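You operate a simulated robot arm through the tools that you are given. There is no shell and no other tool. Be economical: measure what you need, move in short steps, check, and stop when the job is done.

The job below is to be done with a simulated robot arm. You get a single attempt, and the scene is never put back.

Task
Fetch the scrubbing brush and stand it on top of the cream pack of plain cards.

Only the result counts: the job must be done as asked and must still hold three seconds after the hand-in. Knocking over, shifting, dropping, spilling or breaking anything else fails it.

Robot
A 6-joint arm with a two-finger parallel gripper, fixed in place. Base frame: the origin is at the foot of the arm, x ahead of it, y to its left, z up; the work surface is at about z = 0. Lengths are in cm, angles in rad, forces in N, time in s.
With the tool pointing down near the work surface it reaches from about 16 to 42 cm from the base axis. Its first joint turns from -1.152 to 1.152 rad. Payload 1.57 kg.
Tool frame: the origin (TCP) lies between the finger pads and is the grasp point; the fingertips stand 3 cm ahead of it; z points along the fingers, y is the line along which they close. Largest opening 8 cm; finger width 1.7, thickness 1.2; the body of the gripper, 4 by 8.2 cm, starts 8 cm behind the TCP.
Orientation is told as [roll, pitch, yaw] about the base's x, y, z axes, in that order, counted from this pose: with the fingers straight down and closing along the base's y, the tool's x points along the base's -x, its y along +y and its z along -z.

Tools
- The arm moves only by the tool move_arm. Its argument "rows" is one flat list of numbers, 7 for each row, row after row: the finger opening in cm, from 0 to 8, then the shift along the base's x, y, z in cm, then the turn, a rotation vector about the base's x, y, z in degrees. In form: [gripper, tx, ty, tz, rx, ry, rz, gripper, tx, ty, tz, rx, ry, rz, ...]. A call has 1 to 20 rows; each row is the pose to reach, as a shift and turn from the pose commanded when the call began. Each row takes 0.2 s and may step no farther than 5 cm and 0.15 rad from the row before; otherwise, or with a gripper value out of range, the whole call is refused. Where a pose cannot be reached the arm comes as near as it can. A force on the tool above 40 N (or 10 N above the force at the start of the call, whichever is more), or a blocked arm, ends the call early, and 0.2 s more pass. Each finger travels about 15.3 cm/s and halts on what it meets, pressing with about 39 N; the grip force reading is that of the motor and also rises with nothing between the fingers. The clock runs only during rows and for 0.2 s after the last one: add rows that repeat a pose to give the fingers time. It gives the time, the measured TCP pose, the force on the tool (base axes), the opening and the grip force at its end, in the units of the frame above (readings bear some noise).
- Cameras (640 x 400 px; columns grow to the right, rows downward): "scene" is fixed at [6.59, -32.11, 43.02]; the picture's right is [0.82, -0.57, 0.00], its down [-0.34, -0.49, -0.80] and it looks along [0.45, 0.66, -0.60] (base axes); focal length 214 px, centre (320, 200). "wrist" rides on the gripper at [-3.2, 0, -7.8] in the tool frame; the picture's right is [0.00, -1.00, 0.00], its down [0.97, 0.00, -0.24] and it looks along [0.24, 0.00, 0.97] (tool axes); focal length 218 px, centre (320, 200).
- snapshot(camera): a new picture of that camera. No time passes.
- pixel_to_xyz(camera, pixels): for up to 12 pixels [column, row] of the newest picture of that camera ("zoom" is the newest enlarged one), the place [x, y, z] in the base frame of the surface seen there, good to about 0.2 cm, but the place of the scene camera against the robot may be out by one fixed shift of up to 2.5 cm in any direction. No time passes.
- enlarge(camera, box): a new picture of the part [left, top, right, bottom] of that camera's present view, enlarged. No time passes.
- close_job(): hands the job in; it is judged then, once.

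Keep the steps short. Do not move on a guess: measure, check each grasp and each placing, and mend mistakes. In all there are 60 turns and 26 pictures (those below and enlarged ones count). Leave the gripper open and the arm clear of the work at the hand-in unless told otherwise, and finish with a single line.

The tools are called after "Request:" as name(argument=value, ...) on one line, values as JSON. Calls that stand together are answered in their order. move_arm: Moves the arm, as the interface text tells. Its arguments: {"type":"object","properties":{"rows":{"type":"array","items":{"type":"number"}}},"required":["rows"]} The other tools are called the same way: snapshot (camera) takes a picture; pixel_to_xyz (camera, pixels) gives the place of the surface under pixels of a picture; enlarge (camera, box) takes an enlarged picture of a part of a camera's view; close_job () hands the job in.

At the start:

```text
t: 0.0
eef_pos: [22.74, 2.03, 27.7]
tool_rot: [-0.001, -0.002, 0.004]
ft_force: [-0.2, -0.6, -0.6]
grip_width: 8.02
grasp_force: 0.0
```

scene: 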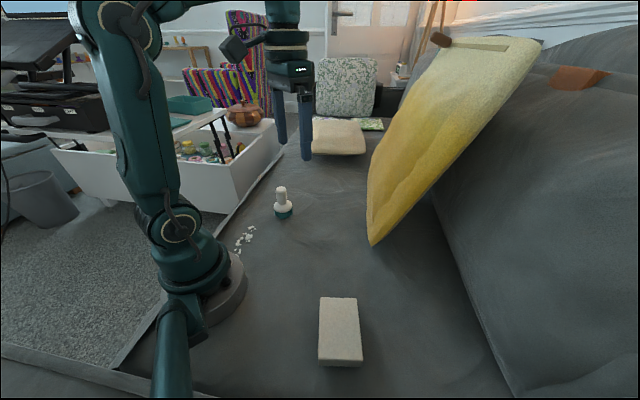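
wrist: 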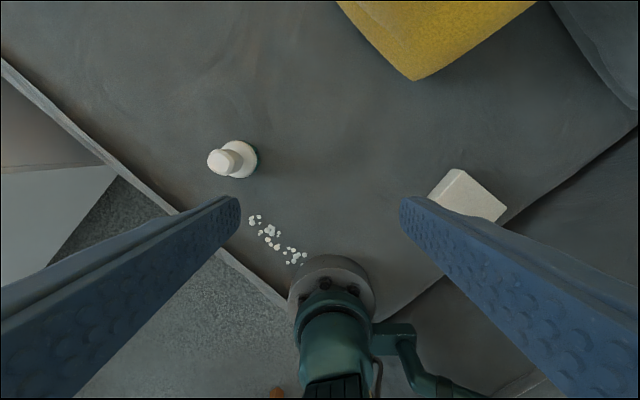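

The brush seems to be at scene (283,203) and the cream pack at (340,330). I'll enlarge both and measure them.

Request:
enlarge(camera="scene", box=[220, 170, 348, 250])

Request:
pixel_to_xyz(camera="wrist", pixels=[[219, 162], [235, 150], [240, 172], [257, 160], [458, 171], [505, 206], [470, 195], [430, 193], [250, 190], [495, 222], [272, 235], [300, 258]])

Request:
pixel_to_xyz(camera="scene", pixels=[[281, 188], [283, 207], [283, 216], [276, 212], [291, 212], [321, 299], [356, 299], [361, 358], [319, 358], [340, 330], [340, 375], [300, 230]])

```text
5.00 times, centred on (284, 210) of scene
```

zoom: 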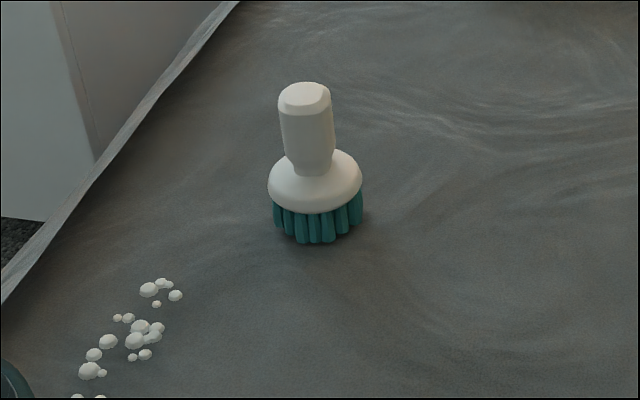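

```text
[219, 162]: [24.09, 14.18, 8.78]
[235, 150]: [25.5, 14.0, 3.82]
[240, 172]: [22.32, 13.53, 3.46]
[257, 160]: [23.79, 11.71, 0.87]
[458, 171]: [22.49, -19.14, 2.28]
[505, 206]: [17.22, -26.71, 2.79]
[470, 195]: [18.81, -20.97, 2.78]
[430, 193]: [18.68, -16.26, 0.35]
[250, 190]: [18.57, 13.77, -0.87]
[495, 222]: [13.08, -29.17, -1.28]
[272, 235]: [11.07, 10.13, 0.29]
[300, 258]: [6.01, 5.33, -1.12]
```

```text
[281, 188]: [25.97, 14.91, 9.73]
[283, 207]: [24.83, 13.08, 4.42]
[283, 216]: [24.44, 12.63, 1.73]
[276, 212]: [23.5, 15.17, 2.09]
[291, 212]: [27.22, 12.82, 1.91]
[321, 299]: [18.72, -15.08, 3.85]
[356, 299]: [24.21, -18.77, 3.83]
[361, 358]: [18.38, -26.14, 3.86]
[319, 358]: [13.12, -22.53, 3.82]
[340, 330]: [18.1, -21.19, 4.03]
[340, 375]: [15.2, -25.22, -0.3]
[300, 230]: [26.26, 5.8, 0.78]
```

The brush stands upright at about (24, 14), with its handle top near z 8.8. The pack is near (17.5, -21). I'll move above the brush at z≈20 and look from there.

Request:
move_arm(rows=[8, 0.3, 3, -2, 0, 0, 0, 8, 0.6, 6, -4, 0, 0, 0, 8, 0.9, 9, -6, 0, 0, 0, 8, 1.3, 11.9, -7.7, 0, 0, 0, 8, 1.3, 11.9, -7.7, 0, 0, 0])

Request:
snapshot(camera="wrist")

```text
t: 1.2
eef_pos: [24.11, 14.06, 20.12]
tool_rot: [0.0, 0.0, 0.004]
ft_force: [-0.3, -0.4, 0.0]
grip_width: 8.02
grasp_force: 0.0
```

```text
22 pictures are left
```

wrist: 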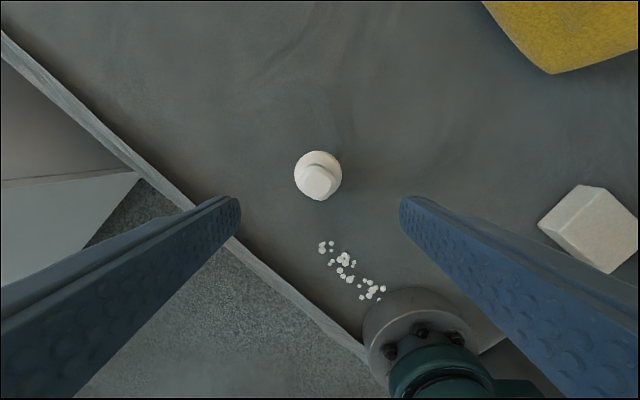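

The handle top is now at wrist (320,182), centred between the fingers. I'll enlarge and measure it.

Request:
enlarge(camera="wrist", box=[272, 140, 368, 200])

Request:
pixel_to_xyz(camera="wrist", pixels=[[320, 182], [308, 182], [333, 182], [320, 170], [320, 194], [320, 153], [299, 172], [339, 172], [320, 120], [280, 175], [360, 175], [320, 220]])

```text
6.67 times, centred on (320, 170) of wrist
```

zoom: 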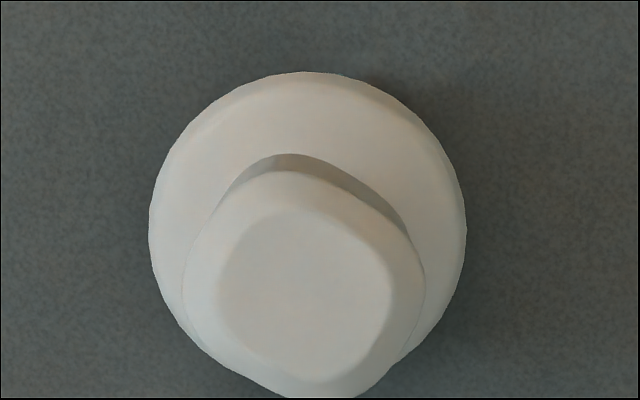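

```text
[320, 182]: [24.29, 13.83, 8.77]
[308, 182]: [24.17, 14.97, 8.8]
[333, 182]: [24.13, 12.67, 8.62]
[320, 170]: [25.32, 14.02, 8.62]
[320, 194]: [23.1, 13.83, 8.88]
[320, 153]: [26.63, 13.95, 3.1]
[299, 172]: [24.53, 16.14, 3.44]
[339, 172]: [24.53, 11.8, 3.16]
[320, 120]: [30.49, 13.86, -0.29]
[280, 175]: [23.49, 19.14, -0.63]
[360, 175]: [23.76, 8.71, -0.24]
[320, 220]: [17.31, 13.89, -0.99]
```

The handle centre is (24.2, 13.9) and its top is at z 8.8. Its section is a rounded square turned about 31°. I'll turn the gripper -31° about z to match the faces, come partway down, and check.

Request:
move_arm(rows=[8, 0, 0, -1, 0, 0, -8, 8, 0.1, 0, -2, 0, 0, -16, 8, 0.1, 0, -3, 0, 0, -24, 8, 0.1, -0.1, -5, 0, 0, -31, 8, 0.1, -0.1, -6, 0, 0, -31, 8, 0.1, -0.1, -6, 0, 0, -31])

Request:
snapshot(camera="wrist")

```text
t: 2.6
eef_pos: [24.14, 13.82, 13.88]
tool_rot: [0.001, -0.002, -0.537]
ft_force: [-0.1, -0.1, 0.0]
grip_width: 7.98
grasp_force: 0.0
```

```text
20 pictures are left
```

wrist: 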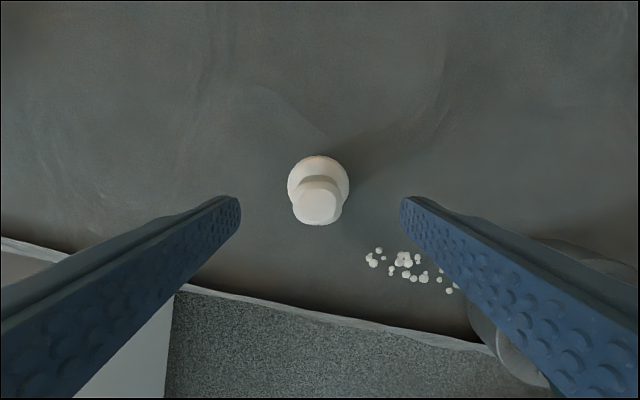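

The faces now line up with the fingers and the handle is centred at (317,200). I'll go down to z≈7.4, which puts the fingertips just above the collar.

Request:
move_arm(rows=[8, 0, 0.1, -2, 0, 0, 0, 8, 0, 0.1, -4, 0, 0, 0, 8, 0, 0.1, -5.5, 0, 0, 0, 8, 0, 0.1, -6.4, 0, 0, 0, 8, 0, 0.1, -6.4, 0, 0, 0])

Request:
snapshot(camera="wrist")

Request:
enlarge(camera="scene", box=[220, 150, 348, 230])

```text
t: 3.8
eef_pos: [24.37, 14.0, 7.45]
tool_rot: [-0.001, -0.002, -0.537]
ft_force: [-0.2, -0.9, -0.2]
grip_width: 7.97
grasp_force: 0.1
```

```text
19 pictures are left
```

wrist: 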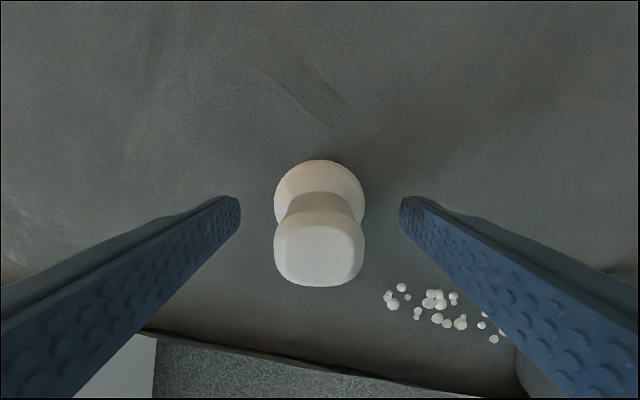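

```text
5.00 times, centred on (284, 190) of scene
```

zoom: 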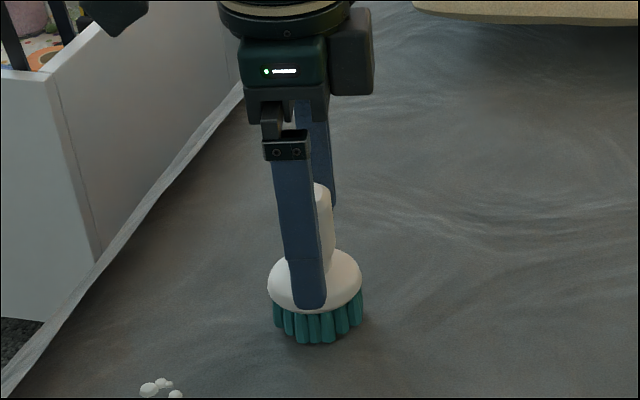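

The handle is centred along both tool axes, so I'll close on it.

Request:
move_arm(rows=[5, 0, 0, 0, 0, 0, 0, 3.5, 0, 0, 0, 0, 0, 0, 2, 0, 0, 0, 0, 0, 0, 1.5, 0, 0, 0, 0, 0, 0, 1.5, 0, 0, 0, 0, 0, 0])

```text
t: 5.0
eef_pos: [24.19, 13.99, 7.59]
tool_rot: [0.0, -0.002, -0.538]
ft_force: [0.5, -0.7, -0.4]
grip_width: 3.12
grasp_force: 39.0
```

It holds at 3.12 cm opening and 39 N. I'll lift 5 cm and check the brush.

Request:
move_arm(rows=[1.5, 0, 0, 1, 0, 0, 0, 1.5, 0, 0, 3, 0, 0, 0, 1.5, 0, 0, 5, 0, 0, 0, 1.5, 0, 0, 5, 0, 0, 0])

Request:
enlarge(camera="scene", box=[220, 130, 348, 210])

Request:
snapshot(camera="wrist")

```text
t: 6.0
eef_pos: [24.35, 14.03, 12.5]
tool_rot: [-0.001, -0.001, -0.537]
ft_force: [-0.6, -1.4, -1.0]
grip_width: 3.13
grasp_force: 39.1
```

```text
5.00 times, centred on (284, 170) of scene
```

zoom: 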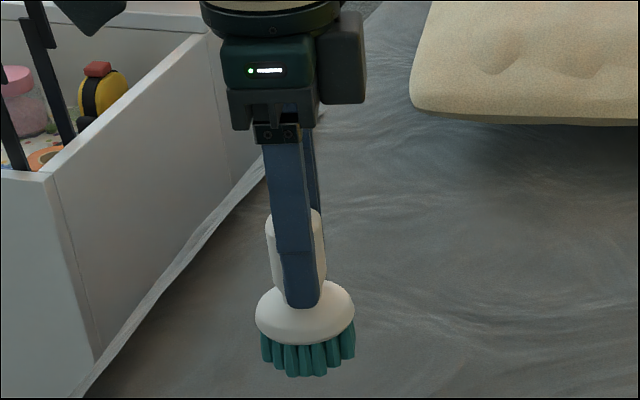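

```text
16 pictures are left
```

wrist: 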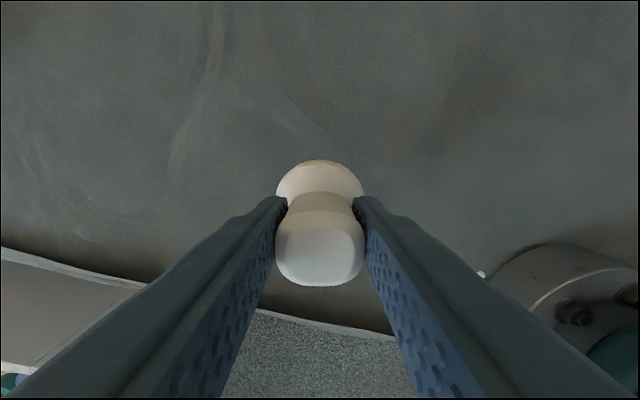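

The brush hangs straight in a firm grip. I'll raise it and swing toward the pack at a modest radius, clear of the yellow cushion, stopping short to measure the pack.

Request:
move_arm(rows=[1.5, 0, 0, 3, 0, 0, 0, 1.5, 0, -1, 6, 0, 0, 0, 1.5, -0.3, -4, 8, 0, 0, 0, 1.5, -0.7, -7.5, 8, 0, 0, 0, 1.5, -1, -11, 8, 0, 0, 0, 1.5, -1.3, -14.5, 8, 0, 0, 0, 1.5, -1.6, -18, 8, 0, 0, 0, 1.5, -2, -21, 8, 0, 0, 0, 1.5, -2, -23, 8, 0, 0, 0, 1.5, -2, -23, 8, 0, 0, 0])

Request:
snapshot(camera="wrist")

```text
t: 8.2
eef_pos: [22.25, -9.16, 20.8]
tool_rot: [0.0, -0.003, -0.537]
ft_force: [0.0, -0.4, -0.8]
grip_width: 3.07
grasp_force: 38.8
```

```text
15 pictures are left
```

wrist: 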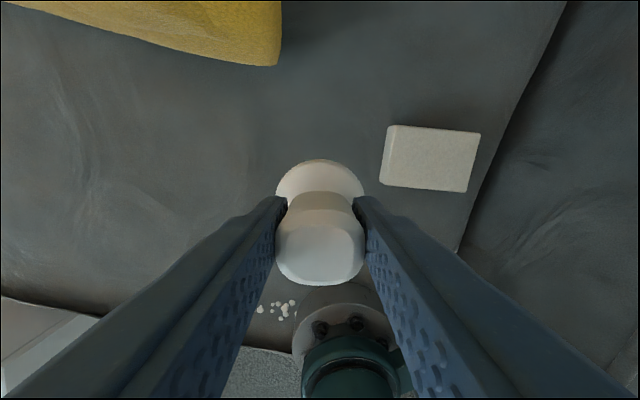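

The pack is in clear view at wrist (430,158), with its top face from about (397,126) to (468,192). I'll measure its corners and the surface near it.

Request:
pixel_to_xyz(camera="wrist", pixels=[[399, 128], [478, 135], [466, 190], [391, 184], [433, 159], [415, 145], [455, 150], [450, 178], [410, 175], [420, 205], [430, 115], [386, 160]])

Request:
enlarge(camera="wrist", box=[366, 110, 494, 190])

```text
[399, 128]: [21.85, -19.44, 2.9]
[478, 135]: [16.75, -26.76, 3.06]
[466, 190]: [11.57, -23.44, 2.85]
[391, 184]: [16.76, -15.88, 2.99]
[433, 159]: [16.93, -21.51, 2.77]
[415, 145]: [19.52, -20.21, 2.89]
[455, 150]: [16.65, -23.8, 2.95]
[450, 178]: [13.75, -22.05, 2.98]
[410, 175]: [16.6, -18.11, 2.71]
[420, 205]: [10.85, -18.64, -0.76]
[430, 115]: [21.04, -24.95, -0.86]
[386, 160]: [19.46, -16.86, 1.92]
```

```text
5.00 times, centred on (430, 150) of wrist
```

zoom: 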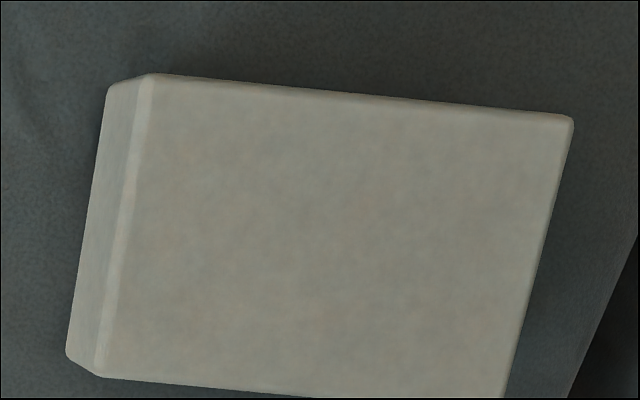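

The pack's top centre is (16.7, -21.4) at z 2.9, level and about 9 × 6.2 cm. I'll move over it while still high, then descend to z≈13.

Request:
move_arm(rows=[1.5, -1.4, -3.1, 0, 0, 0, 0, 1.5, -2.8, -6.2, 0, 0, 0, 0, 1.5, -4.1, -9.3, 0, 0, 0, 0, 1.5, -5.45, -12.3, 0, 0, 0, 0, 1.5, -5.45, -12.3, -2, 0, 0, 0, 1.5, -5.45, -12.3, -5, 0, 0, 0, 1.5, -5.45, -12.3, -7.5, 0, 0, 0, 1.5, -5.45, -12.3, -7.5, 0, 0, 0])

Request:
enlarge(camera="scene", box=[240, 230, 432, 350])

Request:
snapshot(camera="wrist")

```text
t: 10.0
eef_pos: [17.07, -21.36, 12.94]
tool_rot: [0.003, -0.003, -0.537]
ft_force: [0.1, -1.3, -0.3]
grip_width: 3.13
grasp_force: 38.5
```

```text
3.33 times, centred on (336, 290) of scene
```

zoom: 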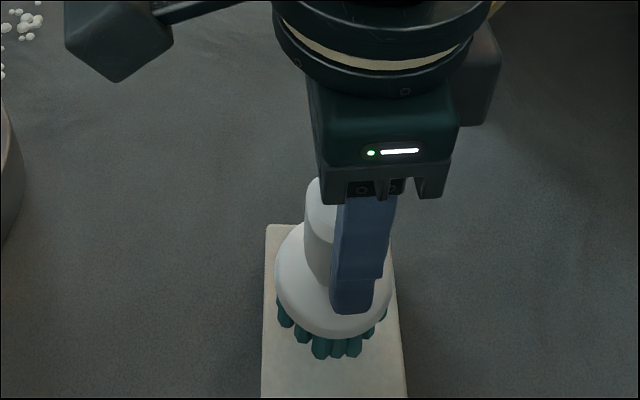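

```text
12 pictures are left
```

wrist: 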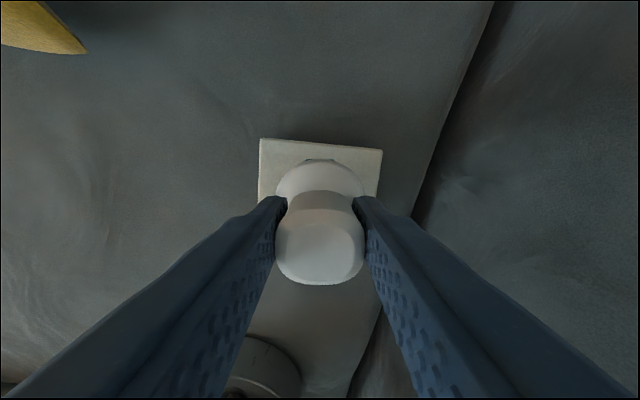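

The brush sits centred over the pack, whose edges are at columns 259 and 382. I'll lower it slowly and watch the force.

Request:
move_arm(rows=[1.5, -0.1, 0, -0.5, 0, 0, 0, 1.5, -0.1, 0, -1, 0, 0, 0, 1.5, -0.1, 0, -1.3, 0, 0, 0, 1.5, -0.1, 0, -1.5, 0, 0, 0, 1.5, -0.1, 0, -1.5, 0, 0, 0])

Request:
enlarge(camera="scene", box=[276, 280, 404, 360])

```text
t: 11.2
eef_pos: [16.65, -21.6, 11.58]
tool_rot: [0.0, -0.002, -0.538]
ft_force: [-0.2, -0.1, -0.3]
grip_width: 3.11
grasp_force: 39.5
```

```text
5.00 times, centred on (340, 320) of scene
```

zoom: 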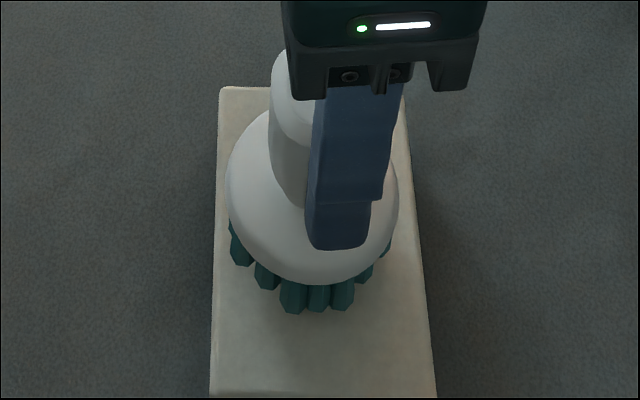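

There's no contact yet, since the force is near 0 at z 11.6. I'll lower in smaller steps.

Request:
move_arm(rows=[1.5, 0, 0, -0.15, 0, 0, 0, 1.5, 0, 0, -0.3, 0, 0, 0, 1.5, 0, 0, -0.3, 0, 0, 0])

```text
t: 12.0
eef_pos: [16.67, -21.39, 11.26]
tool_rot: [0.0, -0.002, -0.537]
ft_force: [0.2, 0.3, -1.1]
grip_width: 3.11
grasp_force: 38.8
```

Still no contact, so another 0.15 cm.

Request:
move_arm(rows=[1.5, 0, 0, -0.08, 0, 0, 0, 1.5, 0, 0, -0.15, 0, 0, 0, 1.5, 0, 0, -0.15, 0, 0, 0])

```text
t: 12.8
eef_pos: [16.69, -21.43, 11.11]
tool_rot: [0.0, -0.003, -0.538]
ft_force: [-0.1, 0.1, -0.7]
grip_width: 3.11
grasp_force: 39.0
```

No contact yet. Another 0.15 cm.

Request:
move_arm(rows=[1.5, 0, 0, -0.08, 0, 0, 0, 1.5, 0, 0, -0.15, 0, 0, 0, 1.5, 0, 0, -0.15, 0, 0, 0])

Request:
enlarge(camera="scene", box=[276, 280, 404, 360])

```text
t: 13.6
eef_pos: [16.69, -21.43, 11.03]
tool_rot: [0.0, -0.002, -0.54]
ft_force: [-0.2, -0.3, -0.6]
grip_width: 3.11
grasp_force: 38.5
```

```text
5.00 times, centred on (340, 320) of scene
```

zoom: 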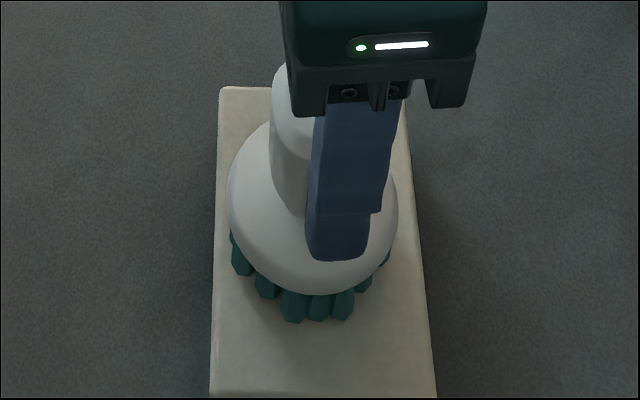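

The bottom of the bristles is nearly on the pack, but the force is still flat. I'll keep going in 0.1 cm steps.

Request:
move_arm(rows=[1.5, 0, 0, -0.1, 0, 0, 0, 1.5, 0, 0, -0.1, 0, 0, 0])

```text
t: 14.2
eef_pos: [16.71, -21.41, 10.82]
tool_rot: [0.001, -0.003, -0.539]
ft_force: [-0.3, 1.1, -1.4]
grip_width: 3.14
grasp_force: 38.9
```

Request:
move_arm(rows=[1.5, 0, 0, -0.1, 0, 0, 0, 1.5, 0, 0, -0.1, 0, 0, 0])

```text
t: 14.8
eef_pos: [16.79, -21.37, 10.78]
tool_rot: [0.0, -0.002, -0.537]
ft_force: [0.4, 0.8, -0.7]
grip_width: 3.13
grasp_force: 38.6
```

Request:
move_arm(rows=[1.5, 0, 0, -0.1, 0, 0, 0, 1.5, 0, 0, -0.1, 0, 0, 0])

Request:
enlarge(camera="scene", box=[308, 310, 372, 350])

```text
t: 15.4
eef_pos: [16.78, -21.42, 10.69]
tool_rot: [0.0, 0.0, -0.537]
ft_force: [-0.4, 0.2, -1.4]
grip_width: 3.1
grasp_force: 38.9
```

```text
10.00 times, centred on (340, 330) of scene
```

zoom: 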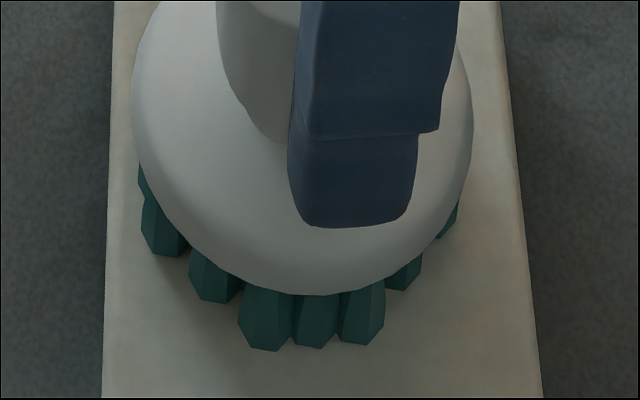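

I'll measure the bristle tip (265,345) and the pack just below it to find the remaining gap.

Request:
pixel_to_xyz(camera="zoom", pixels=[[265, 346], [265, 356], [265, 370], [315, 344], [315, 355], [365, 340], [365, 352], [165, 252], [165, 266], [200, 360], [400, 360], [265, 335]])

```text
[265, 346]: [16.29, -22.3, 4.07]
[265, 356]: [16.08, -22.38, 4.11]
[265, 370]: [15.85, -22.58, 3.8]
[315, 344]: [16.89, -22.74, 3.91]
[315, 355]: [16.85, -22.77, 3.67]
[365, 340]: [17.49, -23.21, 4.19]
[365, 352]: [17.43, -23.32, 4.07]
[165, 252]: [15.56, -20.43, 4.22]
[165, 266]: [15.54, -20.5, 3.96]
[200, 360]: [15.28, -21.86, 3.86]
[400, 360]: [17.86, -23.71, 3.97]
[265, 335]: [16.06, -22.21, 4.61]
```

The gap is about 0.1–0.2 cm. I'll keep stepping down.

Request:
move_arm(rows=[1.5, 0, 0, -0.08, 0, 0, 0, 1.5, 0, 0, -0.08, 0, 0, 0])

```text
t: 16.0
eef_pos: [16.76, -21.33, 10.71]
tool_rot: [0.0, -0.002, -0.537]
ft_force: [0.5, 0.6, 2.7]
grip_width: 3.1
grasp_force: 39.1
```

Fz has risen to +2.7 N and z has stopped falling, so the brush is resting on the pack. I'll open the fingers gradually without moving.

Request:
move_arm(rows=[3.3, 0, 0, 0, 0, 0, 0, 4, 0, 0, 0, 0, 0, 0, 6, 0, 0, 0, 0, 0, 0, 8, 0, 0, 0, 0, 0, 0, 8, 0, 0, 0, 0, 0, 0])

Request:
snapshot(camera="wrist")

```text
t: 17.2
eef_pos: [16.72, -21.44, 10.53]
tool_rot: [-0.002, -0.003, -0.539]
ft_force: [-0.2, 0.4, -0.2]
grip_width: 8.0
grasp_force: 0.0
```

```text
8 pictures are left
```

wrist: 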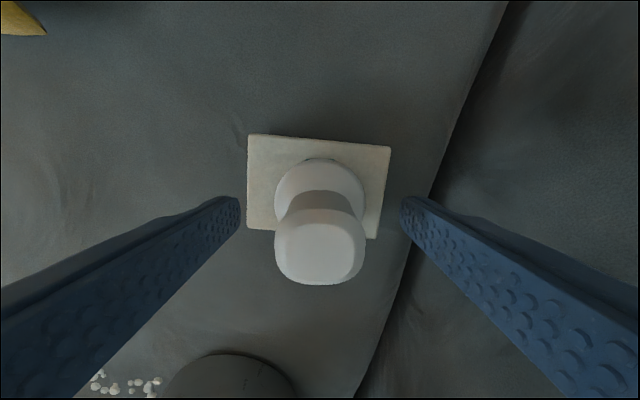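

The brush stands free between the open fingers. I'll go straight up, then swing away.

Request:
move_arm(rows=[8, 0, 0, 2, 0, 0, 0, 8, 0, 0, 5, 0, 0, 0, 8, 0, 0, 8, 0, 0, 0, 8, 0, 0, 11, 0, 0, 0, 8, 1.5, 3.5, 12, 0, 0, 0, 8, 3, 7, 12, 0, 0, 0, 8, 4.5, 10.5, 12, 0, 0, 0, 8, 5, 14, 12, 0, 0, 0, 8, 5, 18, 12, 0, 0, 0, 8, 5, 18, 12, 0, 0, 0])

Request:
snapshot(camera="scene")

Request:
enlarge(camera="scene", box=[260, 270, 420, 370])

```text
t: 19.4
eef_pos: [21.85, -3.41, 22.45]
tool_rot: [0.001, -0.001, -0.539]
ft_force: [-0.3, 0.2, 0.3]
grip_width: 8.01
grasp_force: 0.1
```

```text
7 pictures are left
```

scene: 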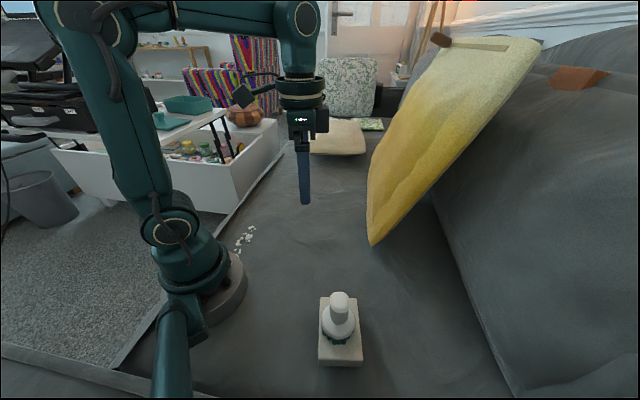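

```text
4.00 times, centred on (340, 320) of scene
```

zoom: 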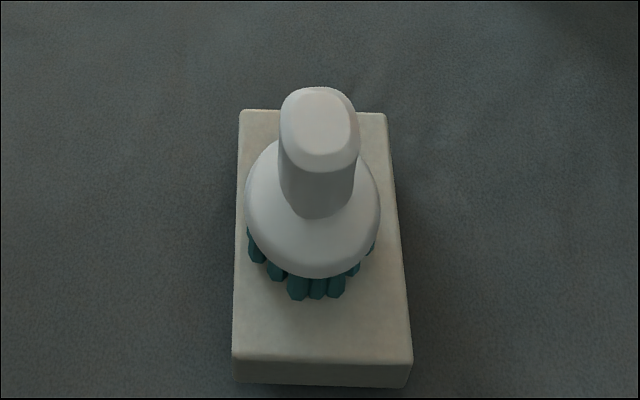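

The brush stands upright on the pack. The pack hasn't moved, the gripper is open and the arm is clear, so I'm handing in.

Request:
close_job()

```text
The job is handed in.
```

The scrubbing brush is standing upright near the middle of the cream card pack, nothing else was moved, and the job is handed in.
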